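You operate a simulated robot arm through the tools that you are given. There is no shell and no other tool. Be economical: measure what you need, move in short steps, check, and stop when the job is done.

You run a simulated robot arm. Do the job below in one go: nothing can be reset, and whatever is moved stays where it is left.

## Task
Replace the corner supply's blown fuse with one of the same rating and prove the coil on REV.
Fine: switch off first, blown fuse in the red dish, spare from the fuse tray by the black supply; on again, grey lever to REV till the needle swings, lever upright, switch off; leave the blue slider, the orange peg, the ring and the other fuses.

The check looks at the end state, three seconds after you hand in, the way a careful person would. Anything else that was tipped, shoved, dropped, spilled or broken makes it a failure.

## Robot
A 7-joint arm with a two-finger parallel gripper on a trunk, on a base that drives. Base frame: it is fixed to the floor where the robot stands at the start and does not move with it; the origin is under the middle of the robot, x ahead of it, y to its left, z up; the surface under the hand at the start is at about z = 80. Lengths are in cm, angles in degrees, forces in N, time in s.
With the tool pointing down near the work surface it reaches from about 30 to 72 cm from the robot's upright axis, wherever it stands. Its first joint turns from -166.0 to 166.0 degrees. Places, roughly: blue slider [60, 30, 90]; blue switch [50, 0, 90]; brown fuse, purple fuse, teal fuse [125, 175, 100]; brown ring [80, 20, 90]; corner white supply [50, 0, 80]; fuse slot of the corner white supply [50, 0, 90]; grey lever [40, 30, 90]; red dish [110, 270, 80]; right hole of the coil board [50, 20, 80]. Payload 1.57 kg.
Tool frame: the origin (TCP) lies between the finger pads and is the grasp point; the fingertips stand 3 cm ahead of it; z points along the fingers, y is the line along which they close. Largest opening 8 cm; finger width 1.7, thickness 1.2; the body of the gripper, 4 by 8.2 cm, starts 8 cm behind the TCP.
Orientation is that of the tool frame in the base frame, as [roll, pitch, yaw] about the fixed x, y, z axes, in that order (R = Rz(yaw) Ry(pitch) Rx(roll)). With the fingers straight down and closing along the base's y, the tool's x points along the base's -x, its y along +y and its z along -z.

## Interface
- The arm moves only by the tool arm_command. Its argument "steps" is a list of rows, each an object (a shift or turn left out is 0, a gripper value left out holds the last) with "gripper": the opening in per cent of the stroke, from 0 (shut) to 100 (fully open); "slide": the shift along the tool's x, y, z in cm, a list of three; "angular": the turn, a rotation vector about the tool's x, y, z in degrees, a list of three. In form: [{"gripper": gripper, "slide": [tx, ty, tz], "angular": [ax, ay, az]}, ...]. A call has 1 to 8 rows; each row shifts and turns the commanded pose from where the row before left it, along the tool's axes as they then stand. Each row takes 0.2 s and may step no farther than 5 cm and 8.6 degrees from the row before; otherwise, or with a gripper value out of range, the whole call is refused. Where a pose cannot be reached the arm comes as near as it can. A force on the tool above 40 N (or 10 N above the force at the start of the call, whichever is more), or a blocked arm, ends the call early, and 0.2 s more pass. Each finger travels about 7.2 cm/s and halts on what it meets, pressing with about 34 N; the grip force reading is that of the motor and also rises with nothing between the fingers. The clock runs only during rows and for 0.2 s after the last one: add rows that do not move to give the fingers time. It gives the time, the measured TCP pose, the force on the tool (base axes), the opening and the grip force at its end, in the units of the frame above (readings bear some noise), with the torque about the TCP (base axes, N m) and any sound that the robot's microphone picked up, and new pictures: "views" is both (left out), scene, wrist or none.
- Cameras (640 x 400 px; columns grow to the right, rows downward): "scene" is now at [-0.39, 12.86, 138.99]; the picture's right is [-0.15, -0.99, 0.00], its down [-0.60, 0.09, -0.79] and it looks along [0.79, -0.12, -0.61] (base axes); focal length 257 px, centre (320, 200). "wrist" rides on the gripper at [7.2, -0.7, -12.2] in the tool frame; the picture's right is [0.09, 1.00, 0.00], its down [-0.84, 0.08, -0.54] and it looks along [-0.54, 0.05, 0.84] (tool axes); focal length 238 px, centre (320, 200). There is no depth. A picture from a camera that has moved, and an enlarged one, comes with that camera's place and axes in the base frame and with its lens.
- slide_trunk(by): slides the trunk up (or, below 0, down) by that many cm; the arm and the scene camera ride with it, the base frame stays. It gives what a move gives, with no picture.
- roll_base(legs): drives the robot by 1 to 6 legs, each [ahead, left, turn to the left] in cm, cm and degrees, along the robot's own axes; the way and the turn of a leg run together, so that a leg with both is an arc; at most 150 cm and 180 degrees a leg. The arm and the cameras ride along, it lands a little off, and it stops where it bumps. It gives what a move gives, and a new picture of the scene camera.
- aim_head(pan, tilt): turns the head with the scene camera to pan (to the left, within 86 degrees either way) and tilt (down, from -29 to 69), counted from straight ahead of the robot. It gives what a move gives, and a new picture of the scene camera.
- inspect(camera, box): a new picture of the part [left, top, right, bottom] of that camera's present view, enlarged. No time passes.
- finish_job(): hands the job in; it is judged then, once.

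Go step by step. Nothing tells you exact positions but the pictures and the camera data: compare them with the known pose of the tool, close in by small moves and look again before you grip or let go. The budget is 120 turns and 260 pictures, counting those below and the enlarged ones. Unless the task says otherwise, let go and move clear before handing in, and close with one line.

The tools are called by a JSON object that holds its "name" and its "arguments". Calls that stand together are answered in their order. arm_command: Moves the arm, as the interface text tells. Its arguments: {"type":"object","properties":{"steps":{"type":"array"},"views":{"type":"string","enum":["both","scene","wrist","none"]}},"required":["steps"]} The other tools are called the same way: slide_trunk (by) slides the trunk up or down; roll_base (legs) drives the base; aim_head (pan, tilt) turns the head that bears the scene camera; inspect (camera, box) takes an enlarged picture of a part of a camera's view; finish_job () hands the job in.

At the start:

```text
time: 0.0
position: [39.86, 16.92, 115.8]
ee_rot: [180.0, 0.0, -179.9]
wrist_force: [0.0, 0.1, -0.7]
torque: [-0.01, -0.04, 0.01]
finger_gap: 8.0
grip_force: 0.0
trunk travel left (down, up): [-5.0, 6.5]
robot x, y, heading: [-0.16, 0.15, -0.0]
head pan, tilt: [-8.6, 37.4]
```

scene: 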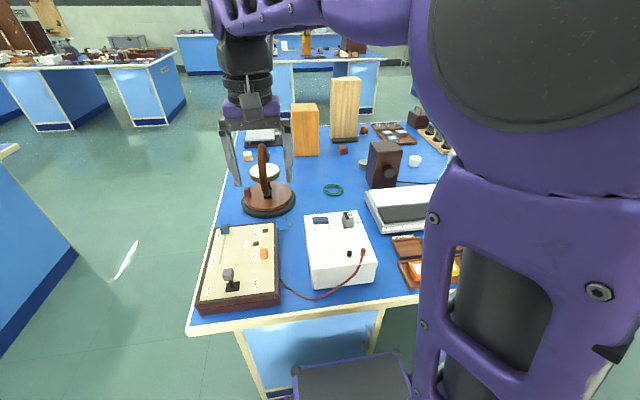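
wrist: 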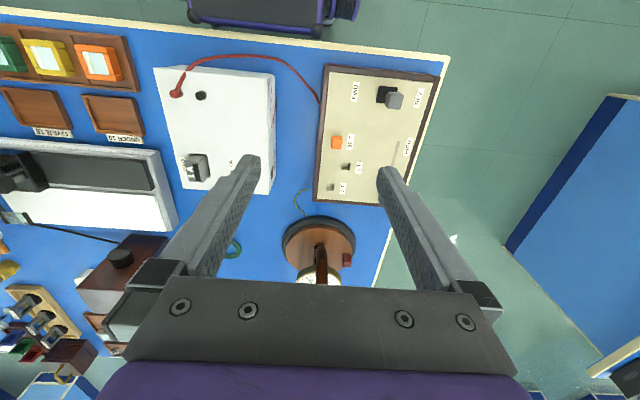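

I see the bench with the coil board (left), the white corner supply to its right, and further tables. I'll look closer at the board and the supply first.

{"name": "inspect", "arguments": {"camera": "wrist", "box": [140, 50, 460, 250]}}

{"name": "inspect", "arguments": {"camera": "scene", "box": [180, 180, 420, 330]}}

```text
2.00 times, centred on (300, 150) of wrist
camera zoom: at [32.61, 16.16, 127.91], right [-0.09, 1.0, 0.0], down [0.84, 0.08, 0.54], along [0.54, 0.05, -0.84], focal length 477 px, centre (360, 300)
```

zoom: 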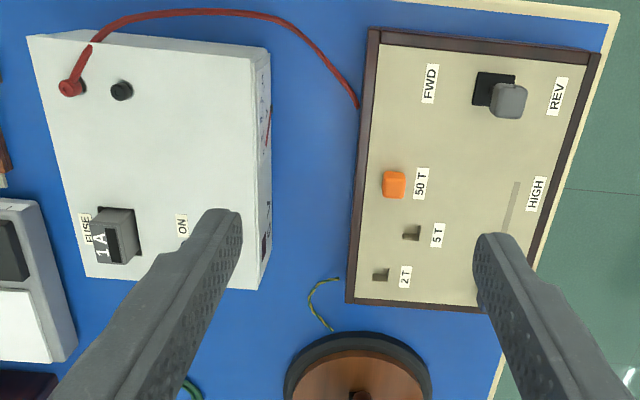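

```text
2.67 times, centred on (300, 255) of scene
camera zoom: at [-0.39, 12.86, 138.99], right [-0.15, -0.99, 0.0], down [-0.6, 0.09, -0.79], along [0.79, -0.12, -0.61], focal length 685 px, centre (373, 53)
```

zoom: 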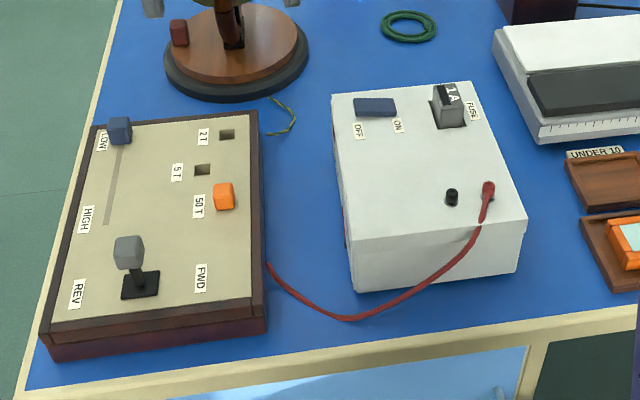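

The corner supply has a 1 A fuse, an OFF/ON rocker, and the lever near the board's near edge. Next I look around to the left for the fuse tray and the red dish.

{"name": "aim_head", "arguments": {"pan": 60, "tilt": 15}}

{"name": "inspect", "arguments": {"camera": "wrist", "box": [150, 120, 310, 220]}}

```text
time: 1.4
position: [39.96, 17.01, 115.57]
ee_rot: [-180.0, -0.1, 179.9]
wrist_force: [1.3, 0.5, 0.3]
torque: [0.0, 0.0, -0.01]
finger_gap: 8.01
grip_force: 0.1
trunk travel left (down, up): [-5.0, 6.5]
robot x, y, heading: [-0.09, -0.13, 0.3]
head pan, tilt: [60.0, 15.0]
camera scene: at [0.08, 16.5, 142.16], right [0.25, -0.97, 0.0], down [-0.29, -0.07, -0.95], along [0.92, 0.24, -0.3], focal length 257 px, centre (320, 200)
```

scene: 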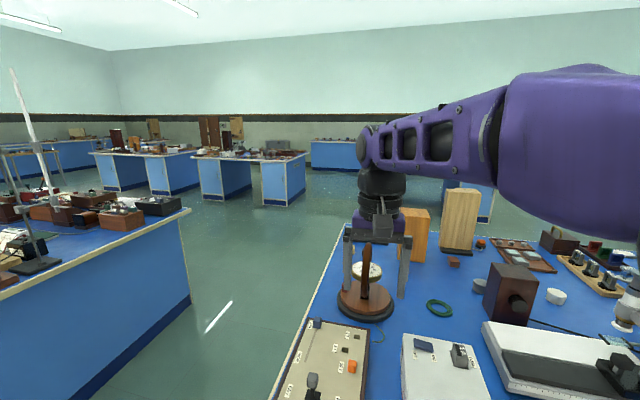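

```text
4.00 times, centred on (230, 170) of wrist
camera zoom: at [32.69, 16.2, 127.78], right [-0.09, 1.0, 0.0], down [0.84, 0.08, 0.54], along [0.54, 0.05, -0.84], focal length 953 px, centre (680, 320)
```

zoom: 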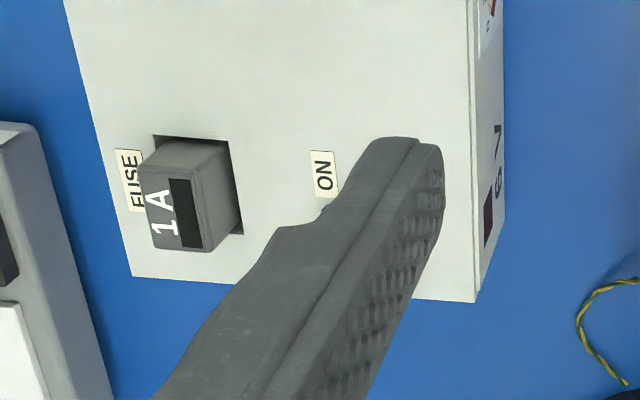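

The head hadn't arrived yet when the picture was taken. I look again.

{"name": "aim_head", "arguments": {"pan": 60, "tilt": 15}}

```text
time: 2.0
position: [39.95, 16.94, 115.57]
ee_rot: [-179.9, -0.2, -179.9]
wrist_force: [0.5, -0.1, -0.1]
torque: [-0.01, 0.04, 0.02]
finger_gap: 7.98
grip_force: 0.1
trunk travel left (down, up): [-5.0, 6.5]
robot x, y, heading: [-0.13, -0.26, -0.2]
head pan, tilt: [60.0, 15.0]
camera scene: at [0.08, 16.51, 142.2], right [0.25, -0.97, 0.0], down [-0.29, -0.07, -0.96], along [0.92, 0.24, -0.3], focal length 257 px, centre (320, 200)
```

scene: 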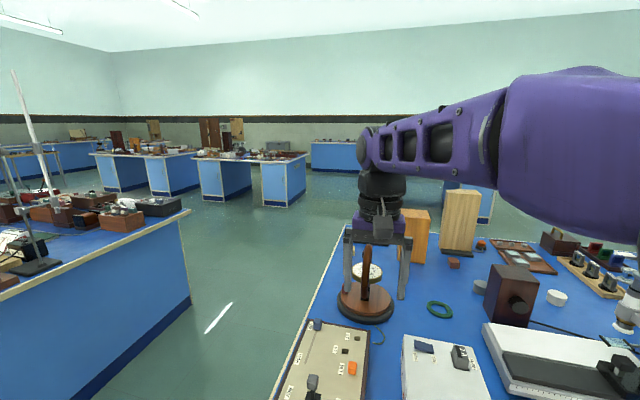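

The camera's view stays at about 15° left, so it seems blocked or slow. I try a further angle once more.

{"name": "aim_head", "arguments": {"pan": 85, "tilt": 20}}

{"name": "inspect", "arguments": {"camera": "scene", "box": [0, 140, 160, 300]}}

```text
time: 2.9
position: [39.98, 16.9, 115.69]
ee_rot: [-179.9, -0.2, -179.9]
wrist_force: [0.6, 0.4, 0.1]
torque: [0.0, 0.0, -0.01]
finger_gap: 8.01
grip_force: 0.0
trunk travel left (down, up): [-5.0, 6.5]
robot x, y, heading: [0.17, 0.04, -0.1]
head pan, tilt: [85.0, 20.0]
camera scene: at [0.07, 16.52, 142.18], right [0.25, -0.97, 0.0], down [-0.29, -0.08, -0.95], along [0.92, 0.24, -0.3], focal length 257 px, centre (320, 200)
```

scene: 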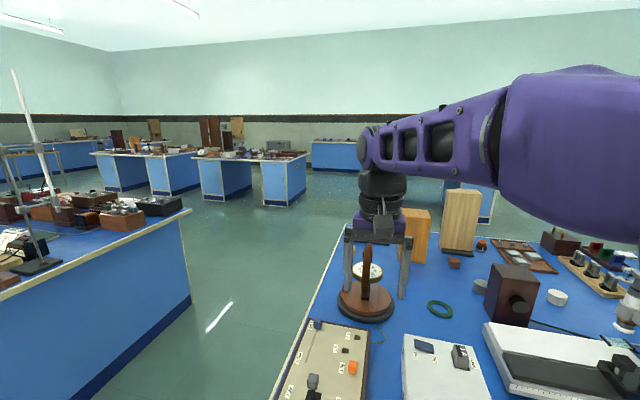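

```text
2.50 times, centred on (80, 220) of scene
camera zoom: at [0.07, 16.52, 142.18], right [0.25, -0.97, 0.0], down [-0.29, -0.08, -0.95], along [0.92, 0.24, -0.3], focal length 642 px, centre (920, 150)
```

zoom: 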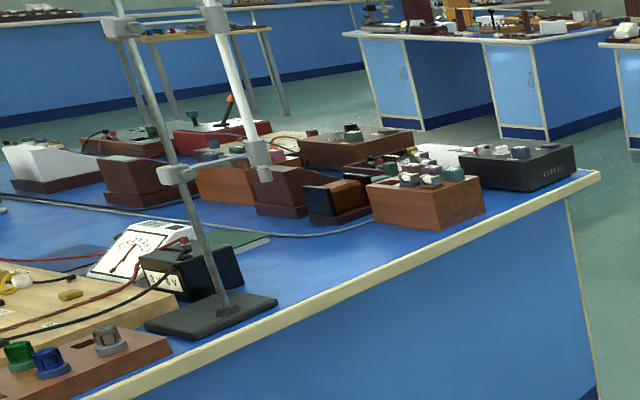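

The head is held back, probably by the arm. The fuses are in a wooden tray beside the black supply on the left table. First I switch off here: the fuse is at about [52,-3,91] and the switch at about [55,4,89], so I move over them.

{"name": "arm_command", "arguments": {"steps": [{"slide": [-2, -3.2, 1.6]}, {"slide": [-2, -3.2, 1.6]}, {"slide": [-2, -3.2, 1.6]}, {"slide": [-2, -3.2, 1.6]}, {"slide": [0, -3.2, 1.6]}, {"slide": [0, 0, 0]}]}}

```text
time: 4.3
position: [48.02, 0.79, 107.79]
ee_rot: [-180.0, 0.0, -179.9]
wrist_force: [0.0, -0.1, -0.5]
torque: [0.03, 0.01, 0.0]
finger_gap: 8.0
grip_force: 0.0
trunk travel left (down, up): [-5.0, 6.5]
robot x, y, heading: [0.17, -0.29, 0.0]
head pan, tilt: [85.0, 20.0]
camera scene: at [-8.15, 23.43, 141.74], right [1.0, -0.09, 0.0], down [-0.03, -0.34, -0.94], along [0.08, 0.94, -0.34], focal length 257 px, centre (320, 200)
camera wrist: at [40.59, 0.11, 119.95], right [-0.09, 1.0, 0.0], down [0.84, 0.08, 0.54], along [0.54, 0.05, -0.84], focal length 238 px, centre (320, 200)
```

scene: 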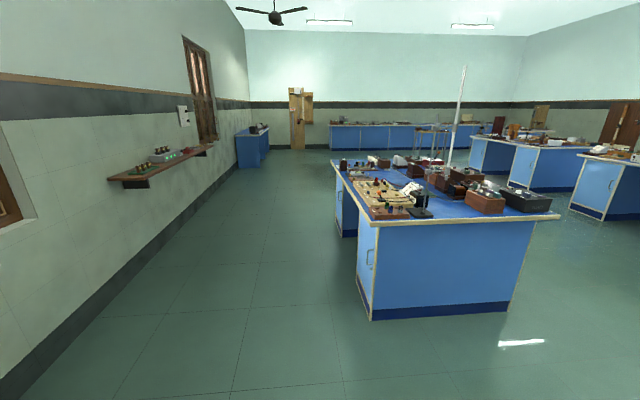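
wrist: 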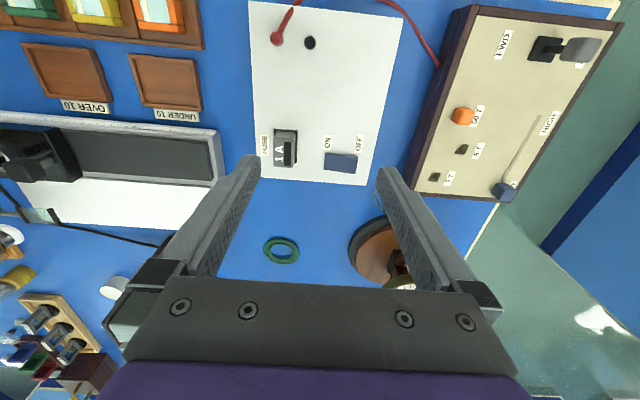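

The arm is over the supply and the head is free, so the left table is in view. I inspect both.

{"name": "inspect", "arguments": {"camera": "wrist", "box": [250, 110, 390, 198]}}

{"name": "inspect", "arguments": {"camera": "scene", "box": [320, 140, 570, 230]}}

{"name": "inspect", "arguments": {"camera": "scene", "box": [430, 150, 560, 230]}}

{"name": "inspect", "arguments": {"camera": "wrist", "box": [480, 20, 640, 120]}}

```text
4.55 times, centred on (320, 154) of wrist
camera zoom: at [40.59, 0.11, 119.95], right [-0.09, 1.0, 0.0], down [0.84, 0.08, 0.54], along [0.54, 0.05, -0.84], focal length 1083 px, centre (320, 409)
```

zoom: 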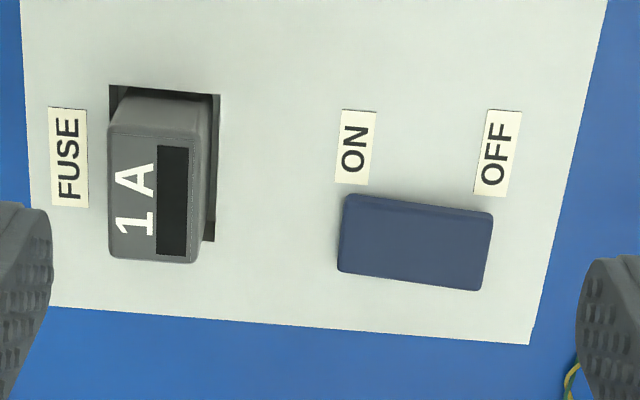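

```text
2.56 times, centred on (445, 185) of scene
camera zoom: at [-8.15, 23.43, 141.74], right [1.0, -0.09, 0.0], down [-0.03, -0.34, -0.94], along [0.08, 0.94, -0.34], focal length 658 px, centre (0, 238)
```

zoom: 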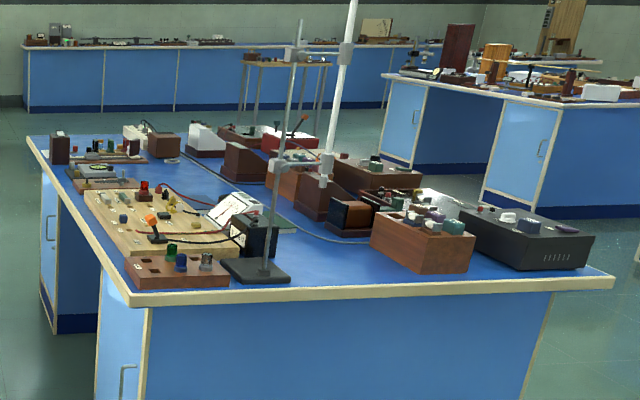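

```text
4.92 times, centred on (495, 190) of scene
camera zoom: at [-8.15, 23.43, 141.74], right [1.0, -0.09, 0.0], down [-0.03, -0.34, -0.94], along [0.08, 0.94, -0.34], focal length 1265 px, centre (-542, 249)
```

zoom: 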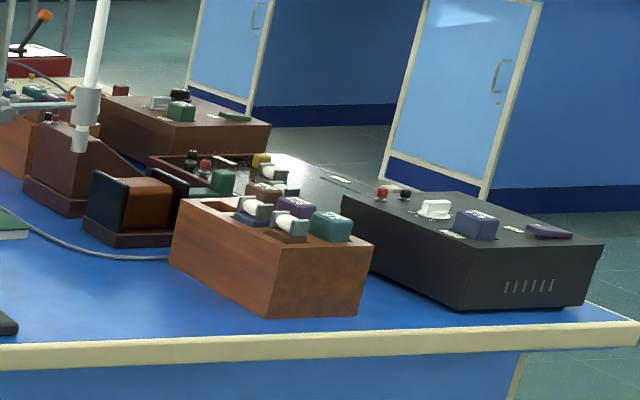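

```text
4.00 times, centred on (560, 70) of wrist
camera zoom: at [40.59, 0.11, 119.95], right [-0.09, 1.0, 0.0], down [0.84, 0.08, 0.54], along [0.54, 0.05, -0.84], focal length 953 px, centre (-640, 720)
```

zoom: 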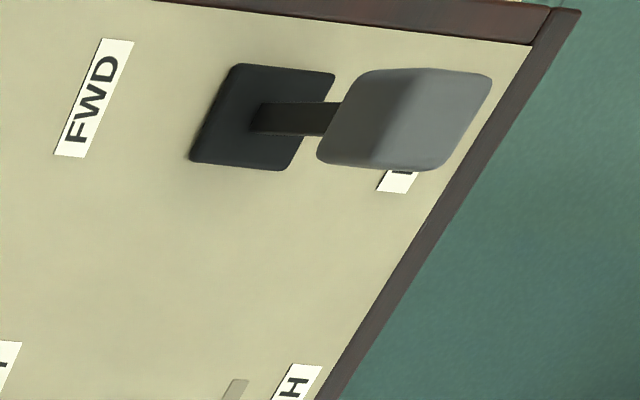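

The rocker's OFF end is toward +y and stands slightly higher, so the supply is on. The rocker runs from about y 2 to 6.5 at x 53.6, and its top is near z 90. I shut the fingers and come down just above the OFF end.

{"name": "arm_command", "arguments": {"steps": [{"gripper": 0, "slide": [-1.4, 1.35, 3.0]}, {"slide": [-1.4, 1.35, 3.0]}, {"slide": [-1.4, 1.35, 3.0]}, {"slide": [-1.4, 1.35, 3.0]}, {"slide": [0, 0, 0]}], "views": "wrist"}}

{"name": "inspect", "arguments": {"camera": "wrist", "box": [200, 100, 440, 250]}}

{"name": "aim_head", "arguments": {"pan": -10, "tilt": 45}}

```text
time: 5.5
position: [53.54, 6.6, 95.81]
ee_rot: [-179.9, 0.0, 180.0]
wrist_force: [-0.3, 0.1, -0.5]
torque: [0.03, -0.02, 0.02]
finger_gap: 0.01
grip_force: 21.6
trunk travel left (down, up): [-5.0, 6.5]
robot x, y, heading: [-0.23, -0.17, -0.4]
head pan, tilt: [85.0, 20.0]
camera wrist: at [46.14, 5.89, 107.9], right [-0.09, 1.0, 0.0], down [0.84, 0.08, 0.54], along [0.54, 0.05, -0.84], focal length 238 px, centre (320, 200)
```

wrist: 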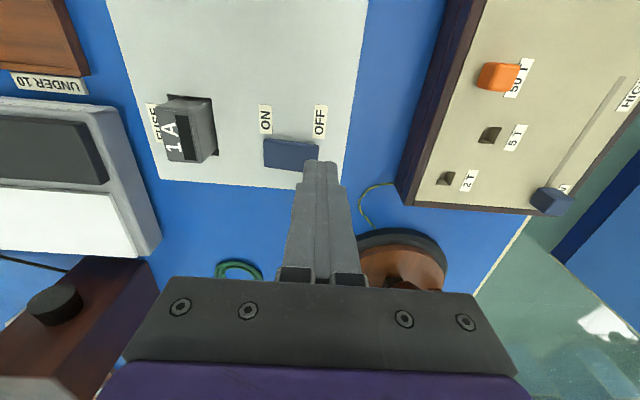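

```text
2.67 times, centred on (320, 175) of wrist
camera zoom: at [46.14, 5.89, 107.9], right [-0.09, 1.0, 0.0], down [0.84, 0.08, 0.54], along [0.54, 0.05, -0.84], focal length 636 px, centre (320, 267)
```

zoom: 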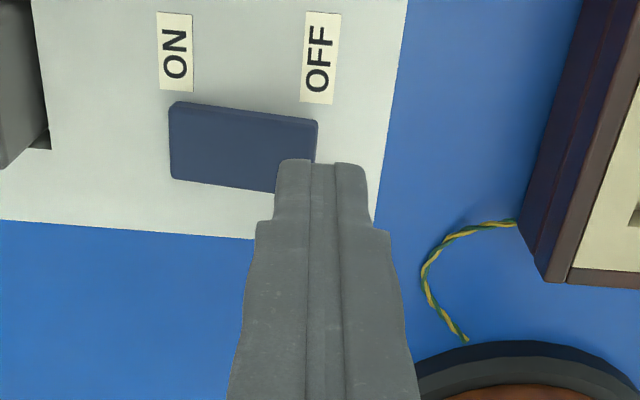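

```text
time: 7.2
position: [53.52, 6.63, 95.71]
ee_rot: [-180.0, 0.0, -179.9]
wrist_force: [0.1, 0.4, -0.2]
torque: [-0.04, -0.01, 0.04]
finger_gap: 0.0
grip_force: 20.8
trunk travel left (down, up): [-5.0, 6.5]
robot x, y, heading: [0.19, 0.1, 0.4]
head pan, tilt: [-10.0, 45.0]
camera scene: at [-0.95, 12.75, 137.88], right [-0.17, -0.98, 0.0], down [-0.7, 0.12, -0.71], along [0.7, -0.12, -0.71], focal length 257 px, centre (320, 200)
```

scene: 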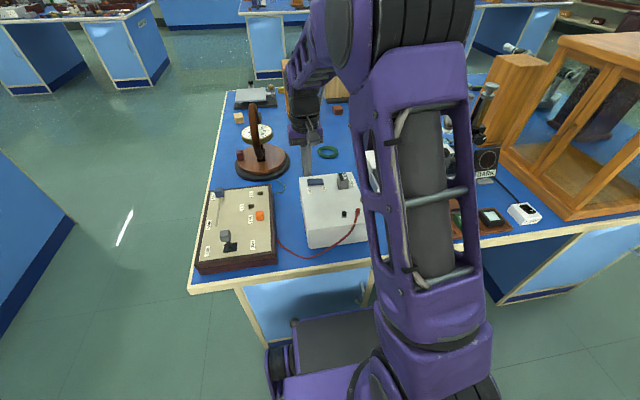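

The tips are right beside the OFF end. I shift 0.4 toward −y and press down in small steps.

{"name": "arm_command", "arguments": {"steps": [{"slide": [0, -0.5, 1.0]}, {"slide": [0, 0, 0.7]}, {"slide": [0, 0, 0.4]}, {"slide": [0, 0, 0.3]}, {"slide": [0, 0, 0.3]}, {"slide": [0, 0, 0.3]}], "views": "none"}}

{"name": "inspect", "arguments": {"camera": "wrist", "box": [200, 100, 440, 250]}}

{"name": "inspect", "arguments": {"camera": "scene", "box": [280, 150, 400, 225]}}

```text
time: 8.6
position: [53.49, 5.91, 92.81]
ee_rot: [179.9, 0.1, -179.9]
wrist_force: [-0.7, 3.8, 8.5]
torque: [0.05, 0.06, -0.02]
finger_gap: 0.0
grip_force: 21.5
trunk travel left (down, up): [-5.0, 6.5]
robot x, y, heading: [-0.21, 0.2, -0.3]
head pan, tilt: [-10.0, 45.0]
```

```text
2.67 times, centred on (320, 175) of wrist
camera zoom: at [46.17, 5.18, 105.04], right [-0.09, 1.0, 0.0], down [0.84, 0.08, 0.54], along [0.54, 0.05, -0.84], focal length 636 px, centre (320, 267)
```

zoom: 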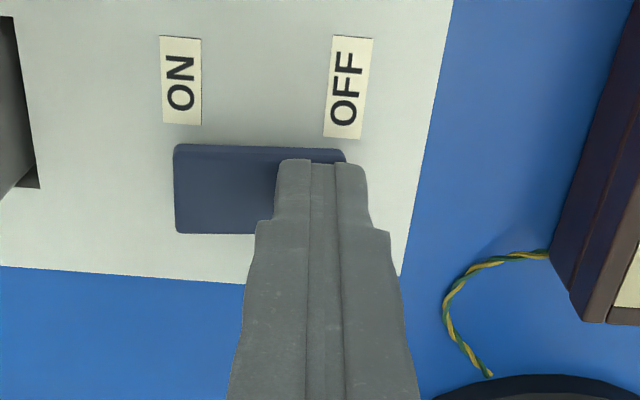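

```text
5.33 times, centred on (340, 188) of scene
camera zoom: at [-1.01, 12.78, 137.89], right [-0.17, -0.98, 0.0], down [-0.7, 0.12, -0.71], along [0.7, -0.12, -0.71], focal length 1370 px, centre (213, 267)
```

zoom: 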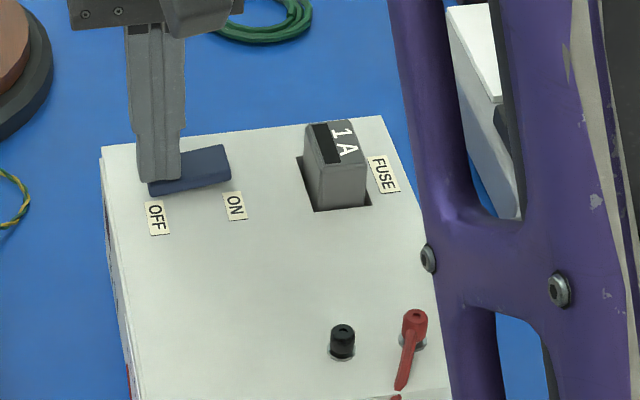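

The rocker seems to be tilting. I press slightly further and check it.

{"name": "arm_command", "arguments": {"steps": [{"slide": [0, 0, 0.3]}, {"slide": [0, 0, 0.3]}, {"slide": [0, 0, -0.6]}, {"slide": [0, 0, -3]}, {"slide": [0, 0, -4]}], "views": "none"}}

{"name": "inspect", "arguments": {"camera": "scene", "box": [280, 150, 400, 225]}}

{"name": "inspect", "arguments": {"camera": "wrist", "box": [200, 70, 440, 220]}}

```text
time: 9.2
position: [53.42, 6.06, 92.9]
ee_rot: [179.9, 0.5, -179.9]
wrist_force: [-11.0, 0.0, 20.4]
torque: [-0.23, 0.42, -0.12]
finger_gap: 0.01
grip_force: 22.0
trunk travel left (down, up): [-5.0, 6.5]
robot x, y, heading: [0.08, 0.07, -0.1]
head pan, tilt: [-10.0, 45.0]
stopped in row 2: the force on the tool passed its limit at 44 N (the readings are from after the stop); the commanded pose is now the measured one
```

```text
5.33 times, centred on (340, 188) of scene
camera zoom: at [-1.21, 12.74, 137.87], right [-0.17, -0.98, 0.0], down [-0.69, 0.12, -0.71], along [0.7, -0.12, -0.71], focal length 1370 px, centre (213, 267)
```

zoom: 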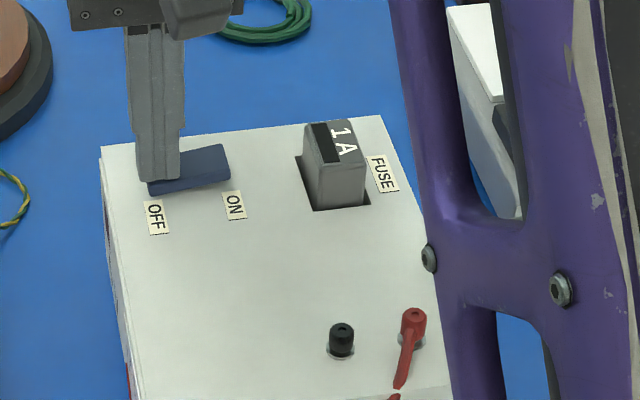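

```text
2.67 times, centred on (320, 145) of wrist
camera zoom: at [46.06, 5.16, 104.97], right [-0.09, 1.0, 0.0], down [0.83, 0.08, 0.55], along [0.55, 0.05, -0.83], focal length 636 px, centre (320, 347)
```

zoom: 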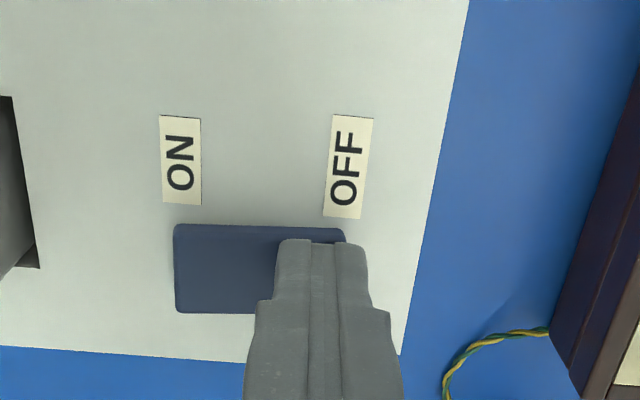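

The OFF end reached its stop at 44 N. I lift up and look at the rocker.

{"name": "arm_command", "arguments": {"steps": [{"slide": [0, 0, -1]}, {"slide": [0, 0, -4]}, {"slide": [0, -4.5, -1]}, {"gripper": 65, "slide": [0, -4.5, -1]}, {"slide": [0, 0, 0]}], "views": "none"}}

{"name": "inspect", "arguments": {"camera": "scene", "box": [280, 150, 400, 225]}}

{"name": "inspect", "arguments": {"camera": "wrist", "box": [200, 70, 440, 220]}}

```text
time: 10.4
position: [53.51, -3.11, 99.79]
ee_rot: [179.9, 0.5, -180.0]
wrist_force: [-0.4, 0.4, 0.1]
torque: [0.01, 0.01, 0.01]
finger_gap: 5.23
grip_force: 0.0
trunk travel left (down, up): [-5.0, 6.5]
robot x, y, heading: [-0.19, 0.09, -0.0]
head pan, tilt: [-10.0, 45.0]
```

```text
5.33 times, centred on (340, 188) of scene
camera zoom: at [-0.97, 12.74, 137.87], right [-0.17, -0.98, 0.0], down [-0.7, 0.12, -0.71], along [0.7, -0.12, -0.71], focal length 1370 px, centre (213, 267)
```

zoom: 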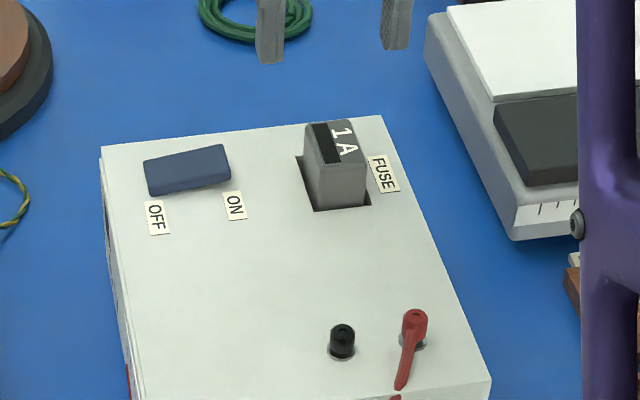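

```text
2.67 times, centred on (320, 145) of wrist
camera zoom: at [46.12, -3.83, 111.81], right [-0.09, 1.0, 0.0], down [0.83, 0.08, 0.55], along [0.55, 0.05, -0.84], focal length 636 px, centre (320, 347)
```

zoom: 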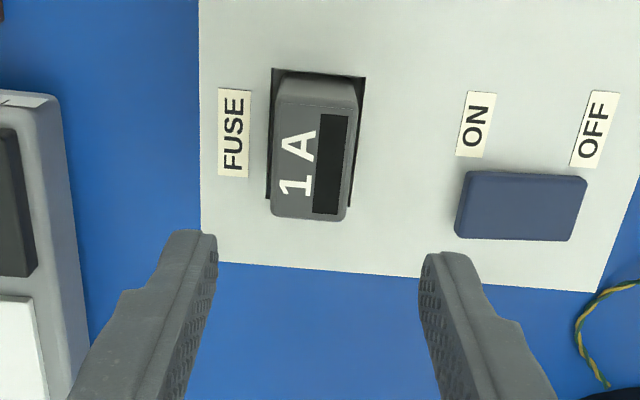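

The OFF end is now down, so the supply is off. The fuse is centred at about [52.1, -3.5], 2.6 wide along y, with its top near z 91.5. I come down around it.

{"name": "arm_command", "arguments": {"steps": [{"slide": [1.4, -0.45, 0]}, {"slide": [0, 0, 3]}, {"slide": [0, 0, 2]}, {"slide": [0, 0, 0]}], "views": "none"}}

{"name": "inspect", "arguments": {"camera": "scene", "box": [280, 150, 400, 225]}}

{"name": "inspect", "arguments": {"camera": "wrist", "box": [200, 100, 440, 250]}}

```text
time: 11.4
position: [52.19, -3.58, 94.61]
ee_rot: [179.8, 0.5, -179.9]
wrist_force: [-0.1, -0.5, 0.2]
torque: [-0.01, -0.01, 0.02]
finger_gap: 5.22
grip_force: 0.0
trunk travel left (down, up): [-5.0, 6.5]
robot x, y, heading: [0.06, -0.26, -0.1]
head pan, tilt: [-10.0, 45.0]
```

```text
5.33 times, centred on (340, 188) of scene
camera zoom: at [-0.96, 12.75, 137.87], right [-0.17, -0.98, 0.0], down [-0.7, 0.12, -0.71], along [0.7, -0.12, -0.71], focal length 1370 px, centre (213, 267)
```

zoom: 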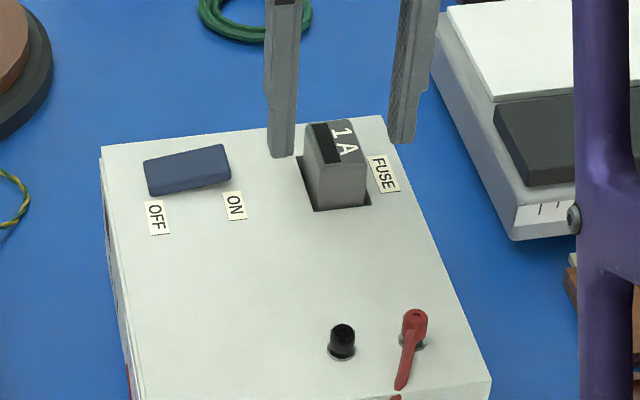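

```text
2.67 times, centred on (320, 175) of wrist
camera zoom: at [44.77, -4.27, 106.75], right [-0.09, 1.0, 0.0], down [0.83, 0.08, 0.55], along [0.55, 0.05, -0.84], focal length 636 px, centre (320, 267)
```

zoom: 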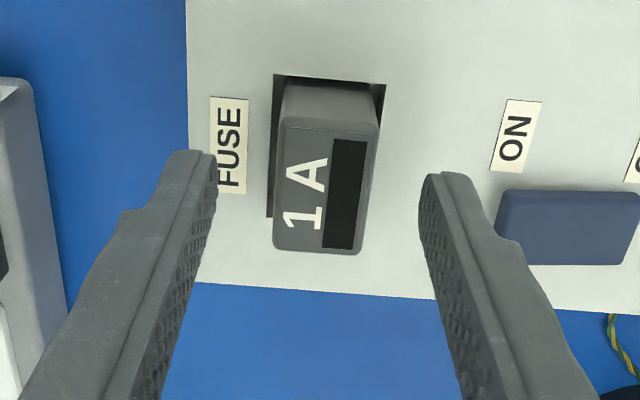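

The fuse spans x 50.2–53.6 with its top near z 92.5, and it is well centred in y. I lower 1.5 more and grip.

{"name": "arm_command", "arguments": {"steps": [{"slide": [0.25, 0, 1.0]}, {"slide": [0, 0, 0.5]}, {"gripper": 0}, {}, {}, {}], "views": "wrist"}}

```text
time: 12.8
position: [52.03, -3.45, 93.14]
ee_rot: [179.8, 0.5, -179.9]
wrist_force: [0.1, 0.9, 1.4]
torque: [0.01, -0.02, 0.0]
finger_gap: 2.46
grip_force: 33.9
trunk travel left (down, up): [-5.0, 6.5]
robot x, y, heading: [-0.26, 0.16, -0.3]
head pan, tilt: [-10.0, 45.0]
camera wrist: at [44.63, -4.31, 105.29], right [-0.09, 1.0, 0.0], down [0.83, 0.08, 0.55], along [0.55, 0.05, -0.84], focal length 238 px, centre (320, 200)
```

wrist: 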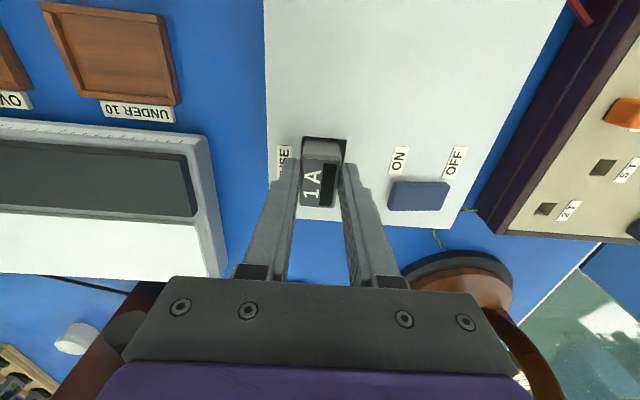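

I have the fuse, 2.46 wide. The slot reference is TCP [52.0, -3.5, 93.1]. I lift it straight up.

{"name": "arm_command", "arguments": {"steps": [{"slide": [0, 0, -0.5]}, {"slide": [0, 0, -1]}, {"slide": [0, 0, -1.5]}, {"slide": [0, 0, -3]}, {"slide": [0, 0, -4]}, {"slide": [0, 0, -4]}, {}]}}

{"name": "inspect", "arguments": {"camera": "wrist", "box": [240, 80, 400, 240]}}

{"name": "inspect", "arguments": {"camera": "scene", "box": [180, 80, 420, 280]}}

```text
time: 14.4
position: [51.96, -3.41, 107.08]
ee_rot: [179.8, 0.4, -180.0]
wrist_force: [0.4, 0.0, -0.1]
torque: [0.02, -0.01, 0.03]
finger_gap: 0.0
grip_force: 21.6
trunk travel left (down, up): [-5.0, 6.5]
robot x, y, heading: [0.01, 0.03, -0.0]
head pan, tilt: [-10.0, 45.0]
camera scene: at [-0.97, 12.75, 137.87], right [-0.17, -0.98, 0.0], down [-0.7, 0.12, -0.71], along [0.7, -0.12, -0.71], focal length 257 px, centre (320, 200)
camera wrist: at [44.52, -4.18, 119.19], right [-0.09, 1.0, 0.0], down [0.83, 0.08, 0.55], along [0.55, 0.05, -0.84], focal length 238 px, centre (320, 200)
```

scene: 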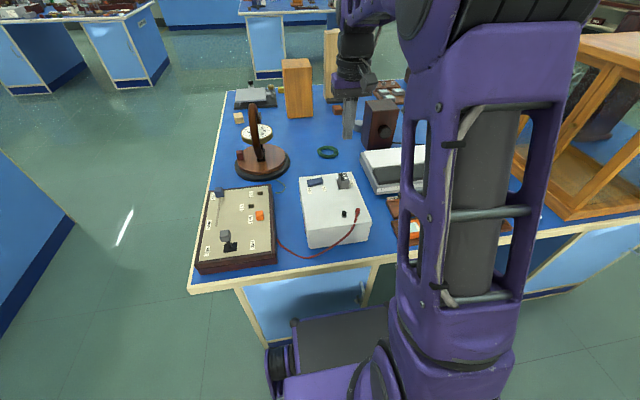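
wrist: 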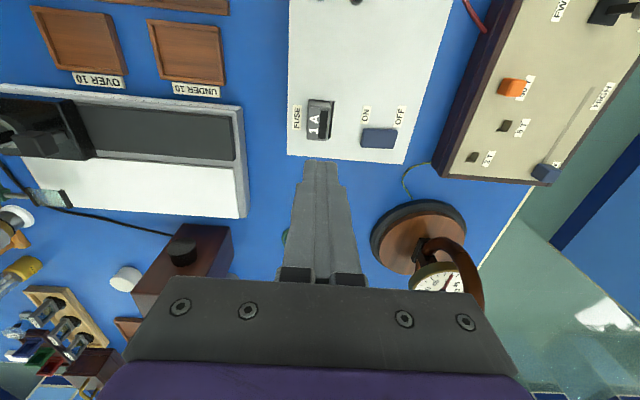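

```text
2.50 times, centred on (320, 160) of wrist
camera zoom: at [44.52, -4.18, 119.19], right [-0.09, 1.0, 0.0], down [0.83, 0.08, 0.55], along [0.55, 0.05, -0.84], focal length 596 px, centre (320, 300)
```

zoom: 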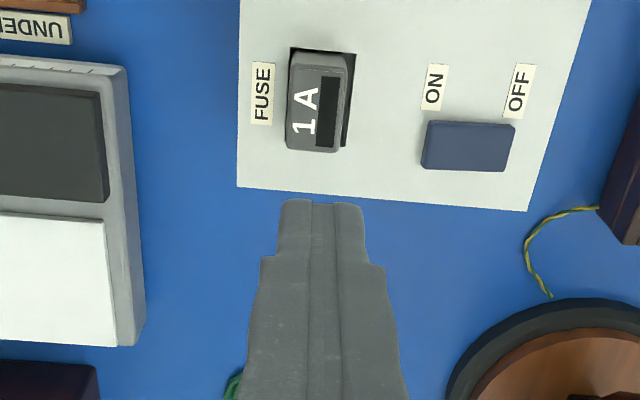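

```text
2.00 times, centred on (300, 180) of scene
camera zoom: at [-0.97, 12.75, 137.87], right [-0.17, -0.98, 0.0], down [-0.7, 0.12, -0.71], along [0.7, -0.12, -0.71], focal length 514 px, centre (360, 240)
```

zoom: 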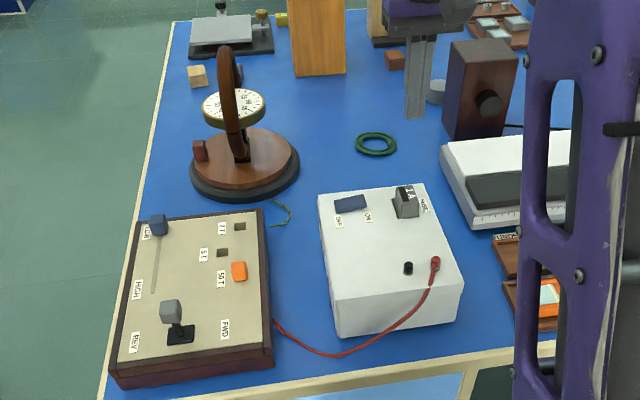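

The grip slipped and the fuse stayed seated, so it sits tightly. I go back down and take a deeper grip, right to the panel. Then I pull slowly and watch the force.

{"name": "arm_command", "arguments": {"steps": [{"gripper": 55, "slide": [0, 0, 4]}, {"slide": [0, 0, 3]}, {"slide": [0, 0, 3]}, {"slide": [0, 0, 3]}, {"slide": [0.1, -0.1, 1]}, {"slide": [0, 0, 0.3]}, {}], "views": "none"}}

{"name": "inspect", "arguments": {"camera": "scene", "box": [300, 150, 400, 220]}}

```text
time: 16.0
position: [51.85, -3.51, 92.78]
ee_rot: [179.9, 0.5, -179.9]
wrist_force: [-0.4, -0.3, -0.3]
torque: [0.01, -0.01, -0.04]
finger_gap: 4.43
grip_force: 0.1
trunk travel left (down, up): [-5.0, 6.5]
robot x, y, heading: [-0.78, -0.09, 0.1]
head pan, tilt: [-10.0, 45.0]
```

```text
5.71 times, centred on (350, 185) of scene
camera zoom: at [-0.96, 12.75, 137.87], right [-0.17, -0.98, 0.0], down [-0.7, 0.12, -0.71], along [0.7, -0.12, -0.71], focal length 1468 px, centre (149, 286)
```

zoom: 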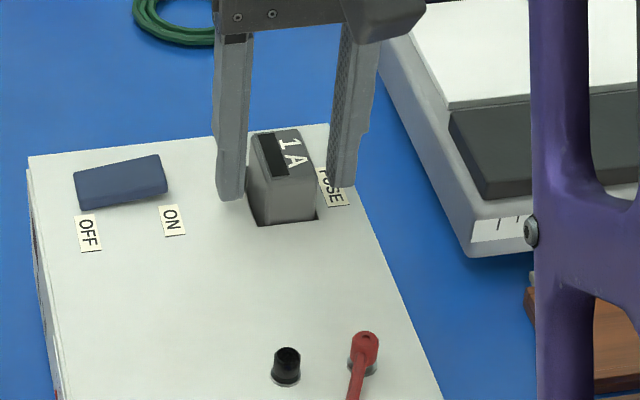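

The fingers straddle the fuse with the tips near the panel. I close and pull slowly.

{"name": "arm_command", "arguments": {"steps": [{"slide": [0, 0, 0.2]}, {"gripper": 0}, {}, {}, {}, {"slide": [0, 0, -0.2]}, {"slide": [0, 0, -0.2]}], "views": "none"}}

{"name": "arm_command", "arguments": {"steps": [{"slide": [0, 0, -0.2]}, {"slide": [0, 0, -0.2]}, {}], "views": "none"}}

{"name": "inspect", "arguments": {"camera": "scene", "box": [300, 150, 400, 220]}}

```text
time: 17.6
position: [51.96, -3.67, 93.02]
ee_rot: [179.9, 0.4, -179.8]
wrist_force: [0.7, -0.5, -0.6]
torque: [0.01, 0.02, 0.02]
finger_gap: 2.49
grip_force: 33.7
trunk travel left (down, up): [-5.0, 6.5]
robot x, y, heading: [-0.02, -0.02, 0.2]
head pan, tilt: [-10.0, 45.0]
```

```text
time: 18.4
position: [51.9, -3.63, 93.44]
ee_rot: [179.9, 0.5, -179.9]
wrist_force: [0.8, -0.2, -0.5]
torque: [0.01, 0.02, -0.01]
finger_gap: 2.46
grip_force: 34.2
trunk travel left (down, up): [-5.0, 6.5]
robot x, y, heading: [-0.34, -0.07, 0.4]
head pan, tilt: [-10.0, 45.0]
```

```text
5.71 times, centred on (350, 185) of scene
camera zoom: at [-0.96, 12.75, 137.87], right [-0.17, -0.98, 0.0], down [-0.7, 0.12, -0.71], along [0.7, -0.12, -0.71], focal length 1468 px, centre (149, 286)
```

zoom: 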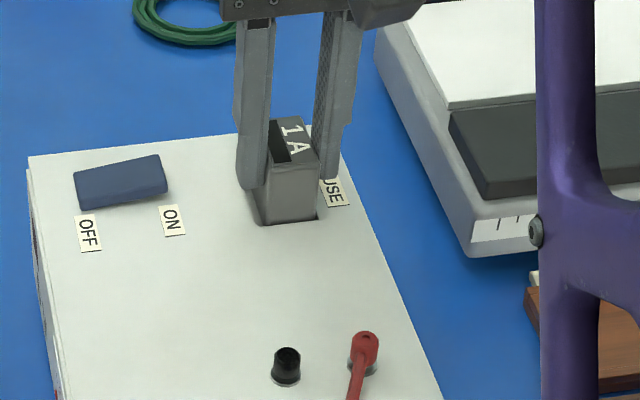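

The fuse is rising with the fingers and the pull force is small. I keep going gently.

{"name": "arm_command", "arguments": {"steps": [{"slide": [0, 0, -0.3]}, {"slide": [0, 0, -0.3]}, {"slide": [0, 0, -0.3]}, {"slide": [0, 0, -0.3]}, {"slide": [0, 0, -0.3]}, {"slide": [0, 0, -0.3]}], "views": "none"}}

{"name": "inspect", "arguments": {"camera": "scene", "box": [300, 150, 400, 220]}}

```text
time: 19.8
position: [51.79, -3.64, 95.17]
ee_rot: [180.0, 0.5, -179.9]
wrist_force: [-0.4, 0.0, -1.0]
torque: [0.03, 0.01, 0.0]
finger_gap: 2.47
grip_force: 34.3
trunk travel left (down, up): [-5.0, 6.5]
robot x, y, heading: [0.15, 0.12, 0.3]
head pan, tilt: [-10.0, 45.0]
```

```text
5.71 times, centred on (350, 185) of scene
camera zoom: at [-0.96, 12.75, 137.87], right [-0.17, -0.98, 0.0], down [-0.7, 0.12, -0.71], along [0.7, -0.12, -0.71], focal length 1468 px, centre (149, 286)
```

zoom: 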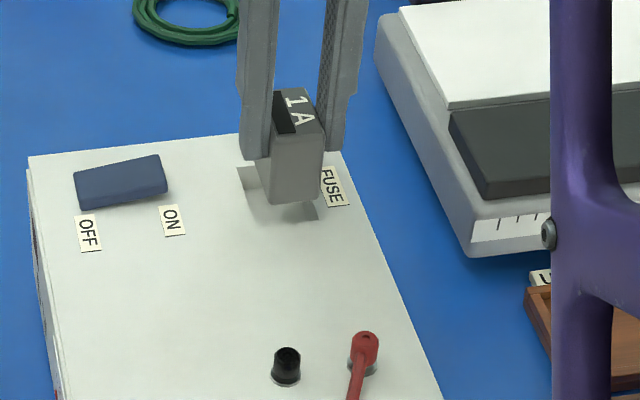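

The fuse is clear of the slot. I keep raising it in gentle 1 cm steps.

{"name": "arm_command", "arguments": {"steps": [{"slide": [0, 0, -0.6]}, {"slide": [0, 0, -0.9]}, {"slide": [0, 0, -1.2]}, {"slide": [0, 0, -1.5]}, {"slide": [0, 0, -1.5]}, {"slide": [0, 0, -1.5]}, {"slide": [0, 0, -1.2]}, {"slide": [0, 0, -0.6]}]}}

{"name": "inspect", "arguments": {"camera": "scene", "box": [280, 60, 440, 220]}}

{"name": "inspect", "arguments": {"camera": "wrist", "box": [240, 80, 400, 240]}}

```text
time: 21.6
position: [51.76, -3.71, 104.35]
ee_rot: [179.9, 0.5, -179.9]
wrist_force: [0.2, 0.2, 0.1]
torque: [0.05, -0.01, 0.02]
finger_gap: 2.49
grip_force: 33.7
trunk travel left (down, up): [-5.0, 6.5]
robot x, y, heading: [0.0, 0.0, 0.0]
head pan, tilt: [-10.0, 45.0]
camera scene: at [-0.96, 12.75, 137.87], right [-0.17, -0.98, 0.0], down [-0.7, 0.12, -0.71], along [0.7, -0.12, -0.71], focal length 257 px, centre (320, 200)
camera wrist: at [44.45, -4.41, 116.45], right [-0.09, 1.0, 0.0], down [0.83, 0.08, 0.55], along [0.55, 0.05, -0.84], focal length 238 px, centre (320, 200)
```

scene: 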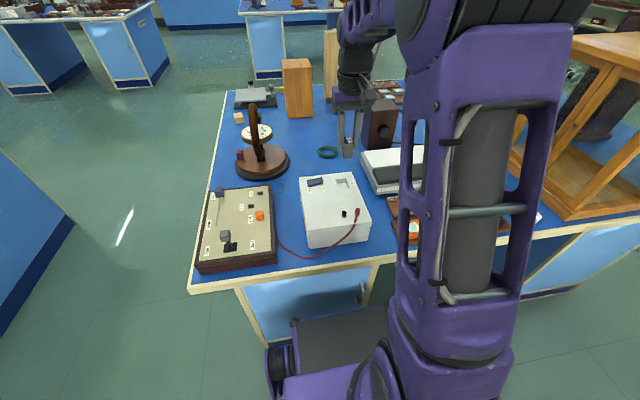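
wrist: 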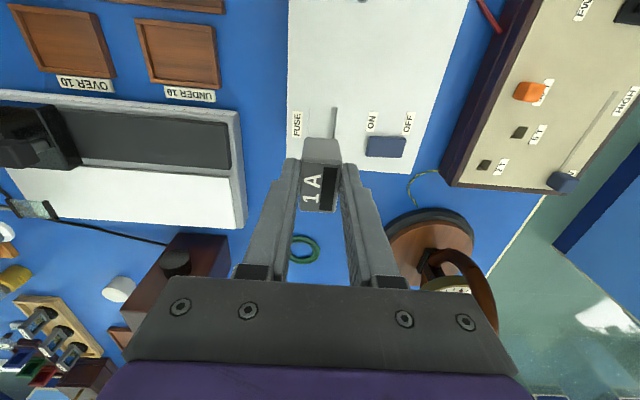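

```text
2.50 times, centred on (360, 140) of scene
camera zoom: at [-0.96, 12.75, 137.87], right [-0.17, -0.98, 0.0], down [-0.7, 0.12, -0.71], along [0.7, -0.12, -0.71], focal length 642 px, centre (220, 350)
```

zoom: 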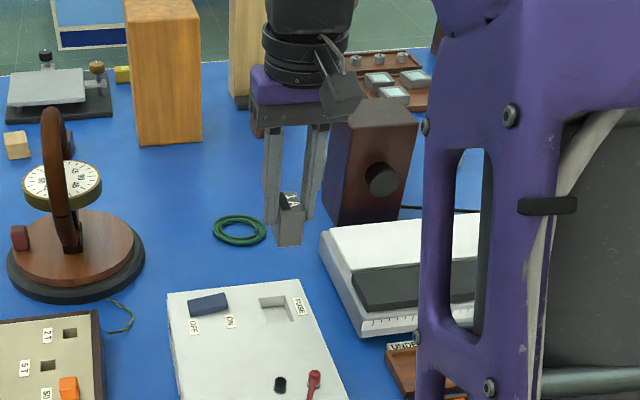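

```text
2.50 times, centred on (320, 160) of wrist
camera zoom: at [44.45, -4.41, 116.45], right [-0.09, 1.0, 0.0], down [0.83, 0.08, 0.55], along [0.55, 0.05, -0.84], focal length 596 px, centre (320, 300)
```

zoom: 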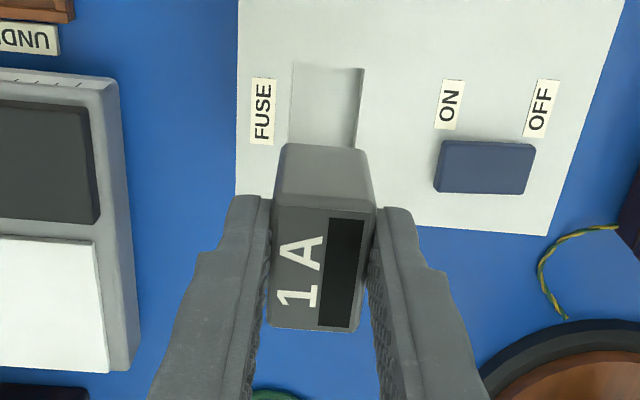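

The blown fuse is firmly held; fuse top is about level with the TCP. The left table spans x 32–146, y 152–328, with an aisle at y 38–152. I tuck the arm in slowly, then drive around to its far side, from where the tray and dish are in reach.

{"name": "arm_command", "arguments": {"steps": [{"slide": [1, 0, -0.5]}, {"slide": [2, 0, -0.8]}, {"slide": [2, 0, -0.8]}, {"slide": [2, 0, -0.8]}, {"slide": [2, 0, -0.8]}, {"slide": [2, 0, -0.8]}, {"slide": [2, 0, -0.8]}, {"slide": [1, 0, -0.5]}], "views": "none"}}

{"name": "roll_base", "arguments": {"legs": [[-4, 0, 0], [0, 95, 0]]}}

```text
time: 23.4
position: [37.85, -3.73, 109.74]
ee_rot: [179.9, 0.1, -180.0]
wrist_force: [-0.6, -0.4, 0.1]
torque: [0.04, 0.02, 0.01]
finger_gap: 2.49
grip_force: 34.3
trunk travel left (down, up): [-5.0, 6.5]
robot x, y, heading: [0.24, 0.1, 0.0]
head pan, tilt: [-10.0, 45.0]
```

```text
time: 33.3
position: [32.88, 91.54, 109.82]
ee_rot: [179.9, 0.3, -179.0]
wrist_force: [-0.7, -0.2, 0.5]
torque: [-0.02, 0.0, 0.01]
finger_gap: 2.5
grip_force: 33.9
trunk travel left (down, up): [-5.0, 6.5]
robot x, y, heading: [-4.87, 94.75, 1.0]
head pan, tilt: [-10.0, 45.0]
camera scene: at [-5.92, 106.88, 138.09], right [-0.2, -0.98, 0.0], down [-0.67, 0.14, -0.73], along [0.71, -0.15, -0.69], focal length 257 px, centre (320, 200)
```

scene: 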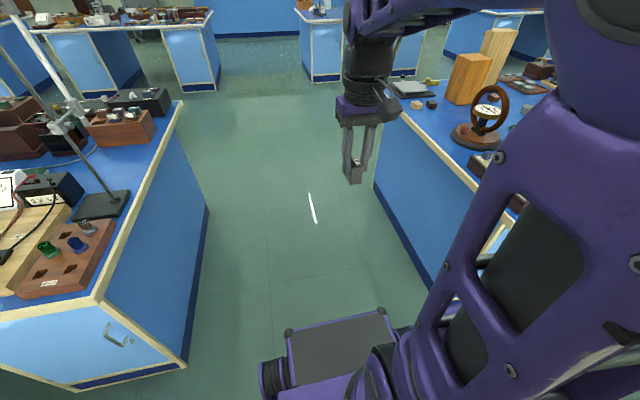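

The aisle is clear and the fuse is still held. I drive ahead past the table's end.

{"name": "roll_base", "arguments": {"legs": [[150, 0, -1], [45, 0, 0]]}}

{"name": "aim_head", "arguments": {"pan": 60, "tilt": 30}}

```text
time: 43.0
position: [227.82, 93.67, 109.75]
ee_rot: [179.9, 0.4, -179.5]
wrist_force: [0.3, 0.1, 0.3]
torque: [0.02, 0.06, -0.03]
finger_gap: 2.49
grip_force: 34.0
trunk travel left (down, up): [-5.0, 6.5]
robot x, y, heading: [190.23, 97.3, 0.6]
head pan, tilt: [-10.0, 45.0]
camera scene: at [189.05, 109.33, 138.1], right [-0.21, -0.98, 0.0], down [-0.67, 0.14, -0.73], along [0.71, -0.15, -0.69], focal length 257 px, centre (320, 200)
```

scene: 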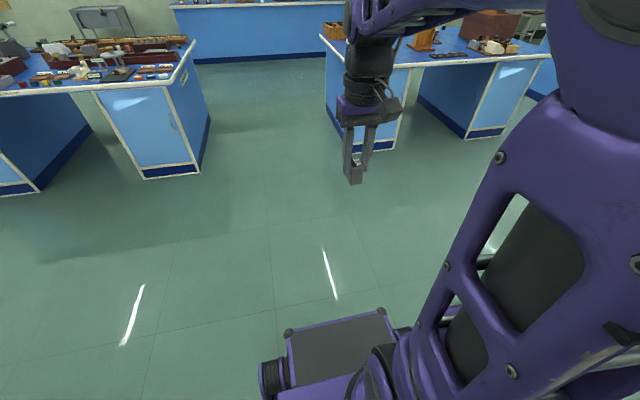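

```text
time: 44.5
position: [227.87, 93.78, 109.74]
ee_rot: [179.9, 0.3, -179.4]
wrist_force: [-1.1, -0.6, -1.3]
torque: [-0.01, 0.07, -0.01]
finger_gap: 2.47
grip_force: 34.1
trunk travel left (down, up): [-5.0, 6.5]
robot x, y, heading: [189.84, 96.95, 0.1]
head pan, tilt: [60.0, 30.0]
camera scene: at [190.0, 110.33, 140.1], right [-0.08, -1.0, 0.0], down [-0.5, 0.04, -0.86], along [0.86, -0.07, -0.5], focal length 257 px, centre (320, 200)
```

scene: 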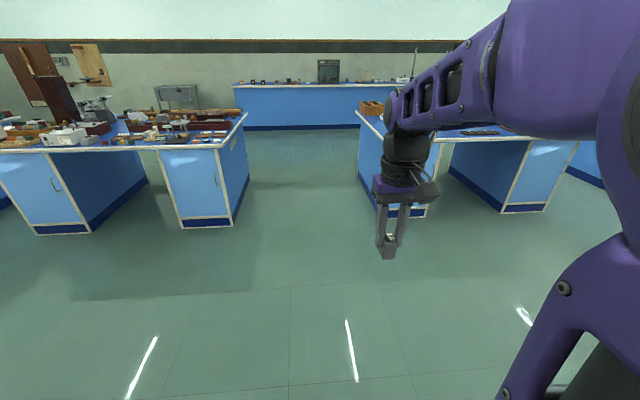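

The head is blocked by the arm here, but the space is open. I turn to face the table (heading 180) and strafe toward the dish's row.

{"name": "roll_base", "arguments": {"legs": [[0, 0, 180]]}}

{"name": "aim_head", "arguments": {"pan": -40, "tilt": 30}}

```text
time: 52.5
position: [152.16, 98.63, 109.8]
ee_rot: [179.9, 0.3, 3.1]
wrist_force: [0.0, 0.1, -0.6]
torque: [0.01, 0.02, 0.04]
finger_gap: 2.48
grip_force: 34.5
trunk travel left (down, up): [-5.0, 6.5]
robot x, y, heading: [190.13, 96.84, -177.0]
head pan, tilt: [60.0, 30.0]
camera scene: at [190.78, 83.93, 140.24], right [0.03, 1.0, 0.0], down [0.49, -0.02, -0.87], along [-0.87, 0.03, -0.49], focal length 257 px, centre (320, 200)
```

scene: 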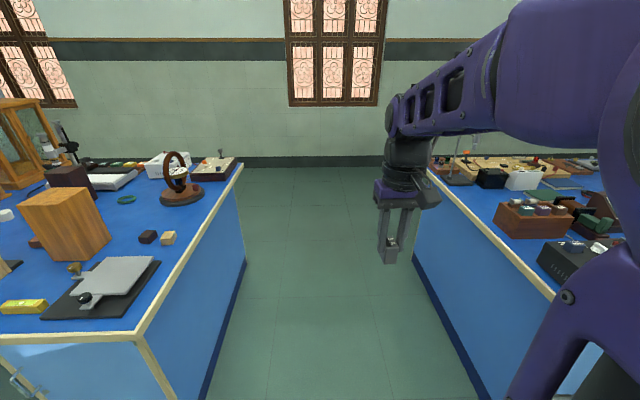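

```text
time: 54.3
position: [152.19, 98.55, 109.79]
ee_rot: [179.9, 0.3, 3.1]
wrist_force: [-0.3, 0.2, -0.2]
torque: [-0.03, 0.02, 0.02]
finger_gap: 2.49
grip_force: 34.4
trunk travel left (down, up): [-5.0, 6.5]
robot x, y, heading: [190.2, 96.74, -176.8]
head pan, tilt: [-40.0, 30.0]
camera scene: at [192.61, 89.07, 140.14], right [0.6, 0.8, 0.0], down [0.4, -0.3, -0.87], along [-0.69, 0.52, -0.5], focal length 257 px, centre (320, 200)
```

scene: 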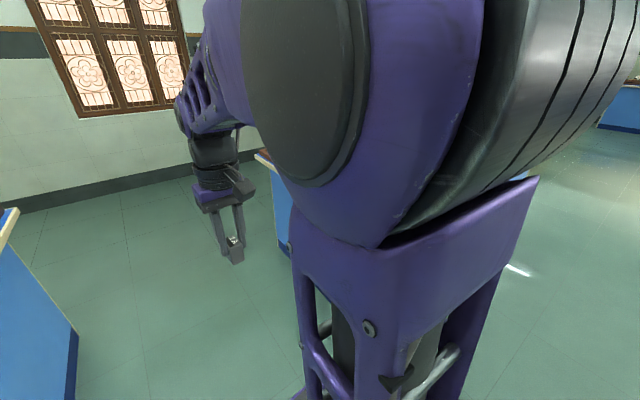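

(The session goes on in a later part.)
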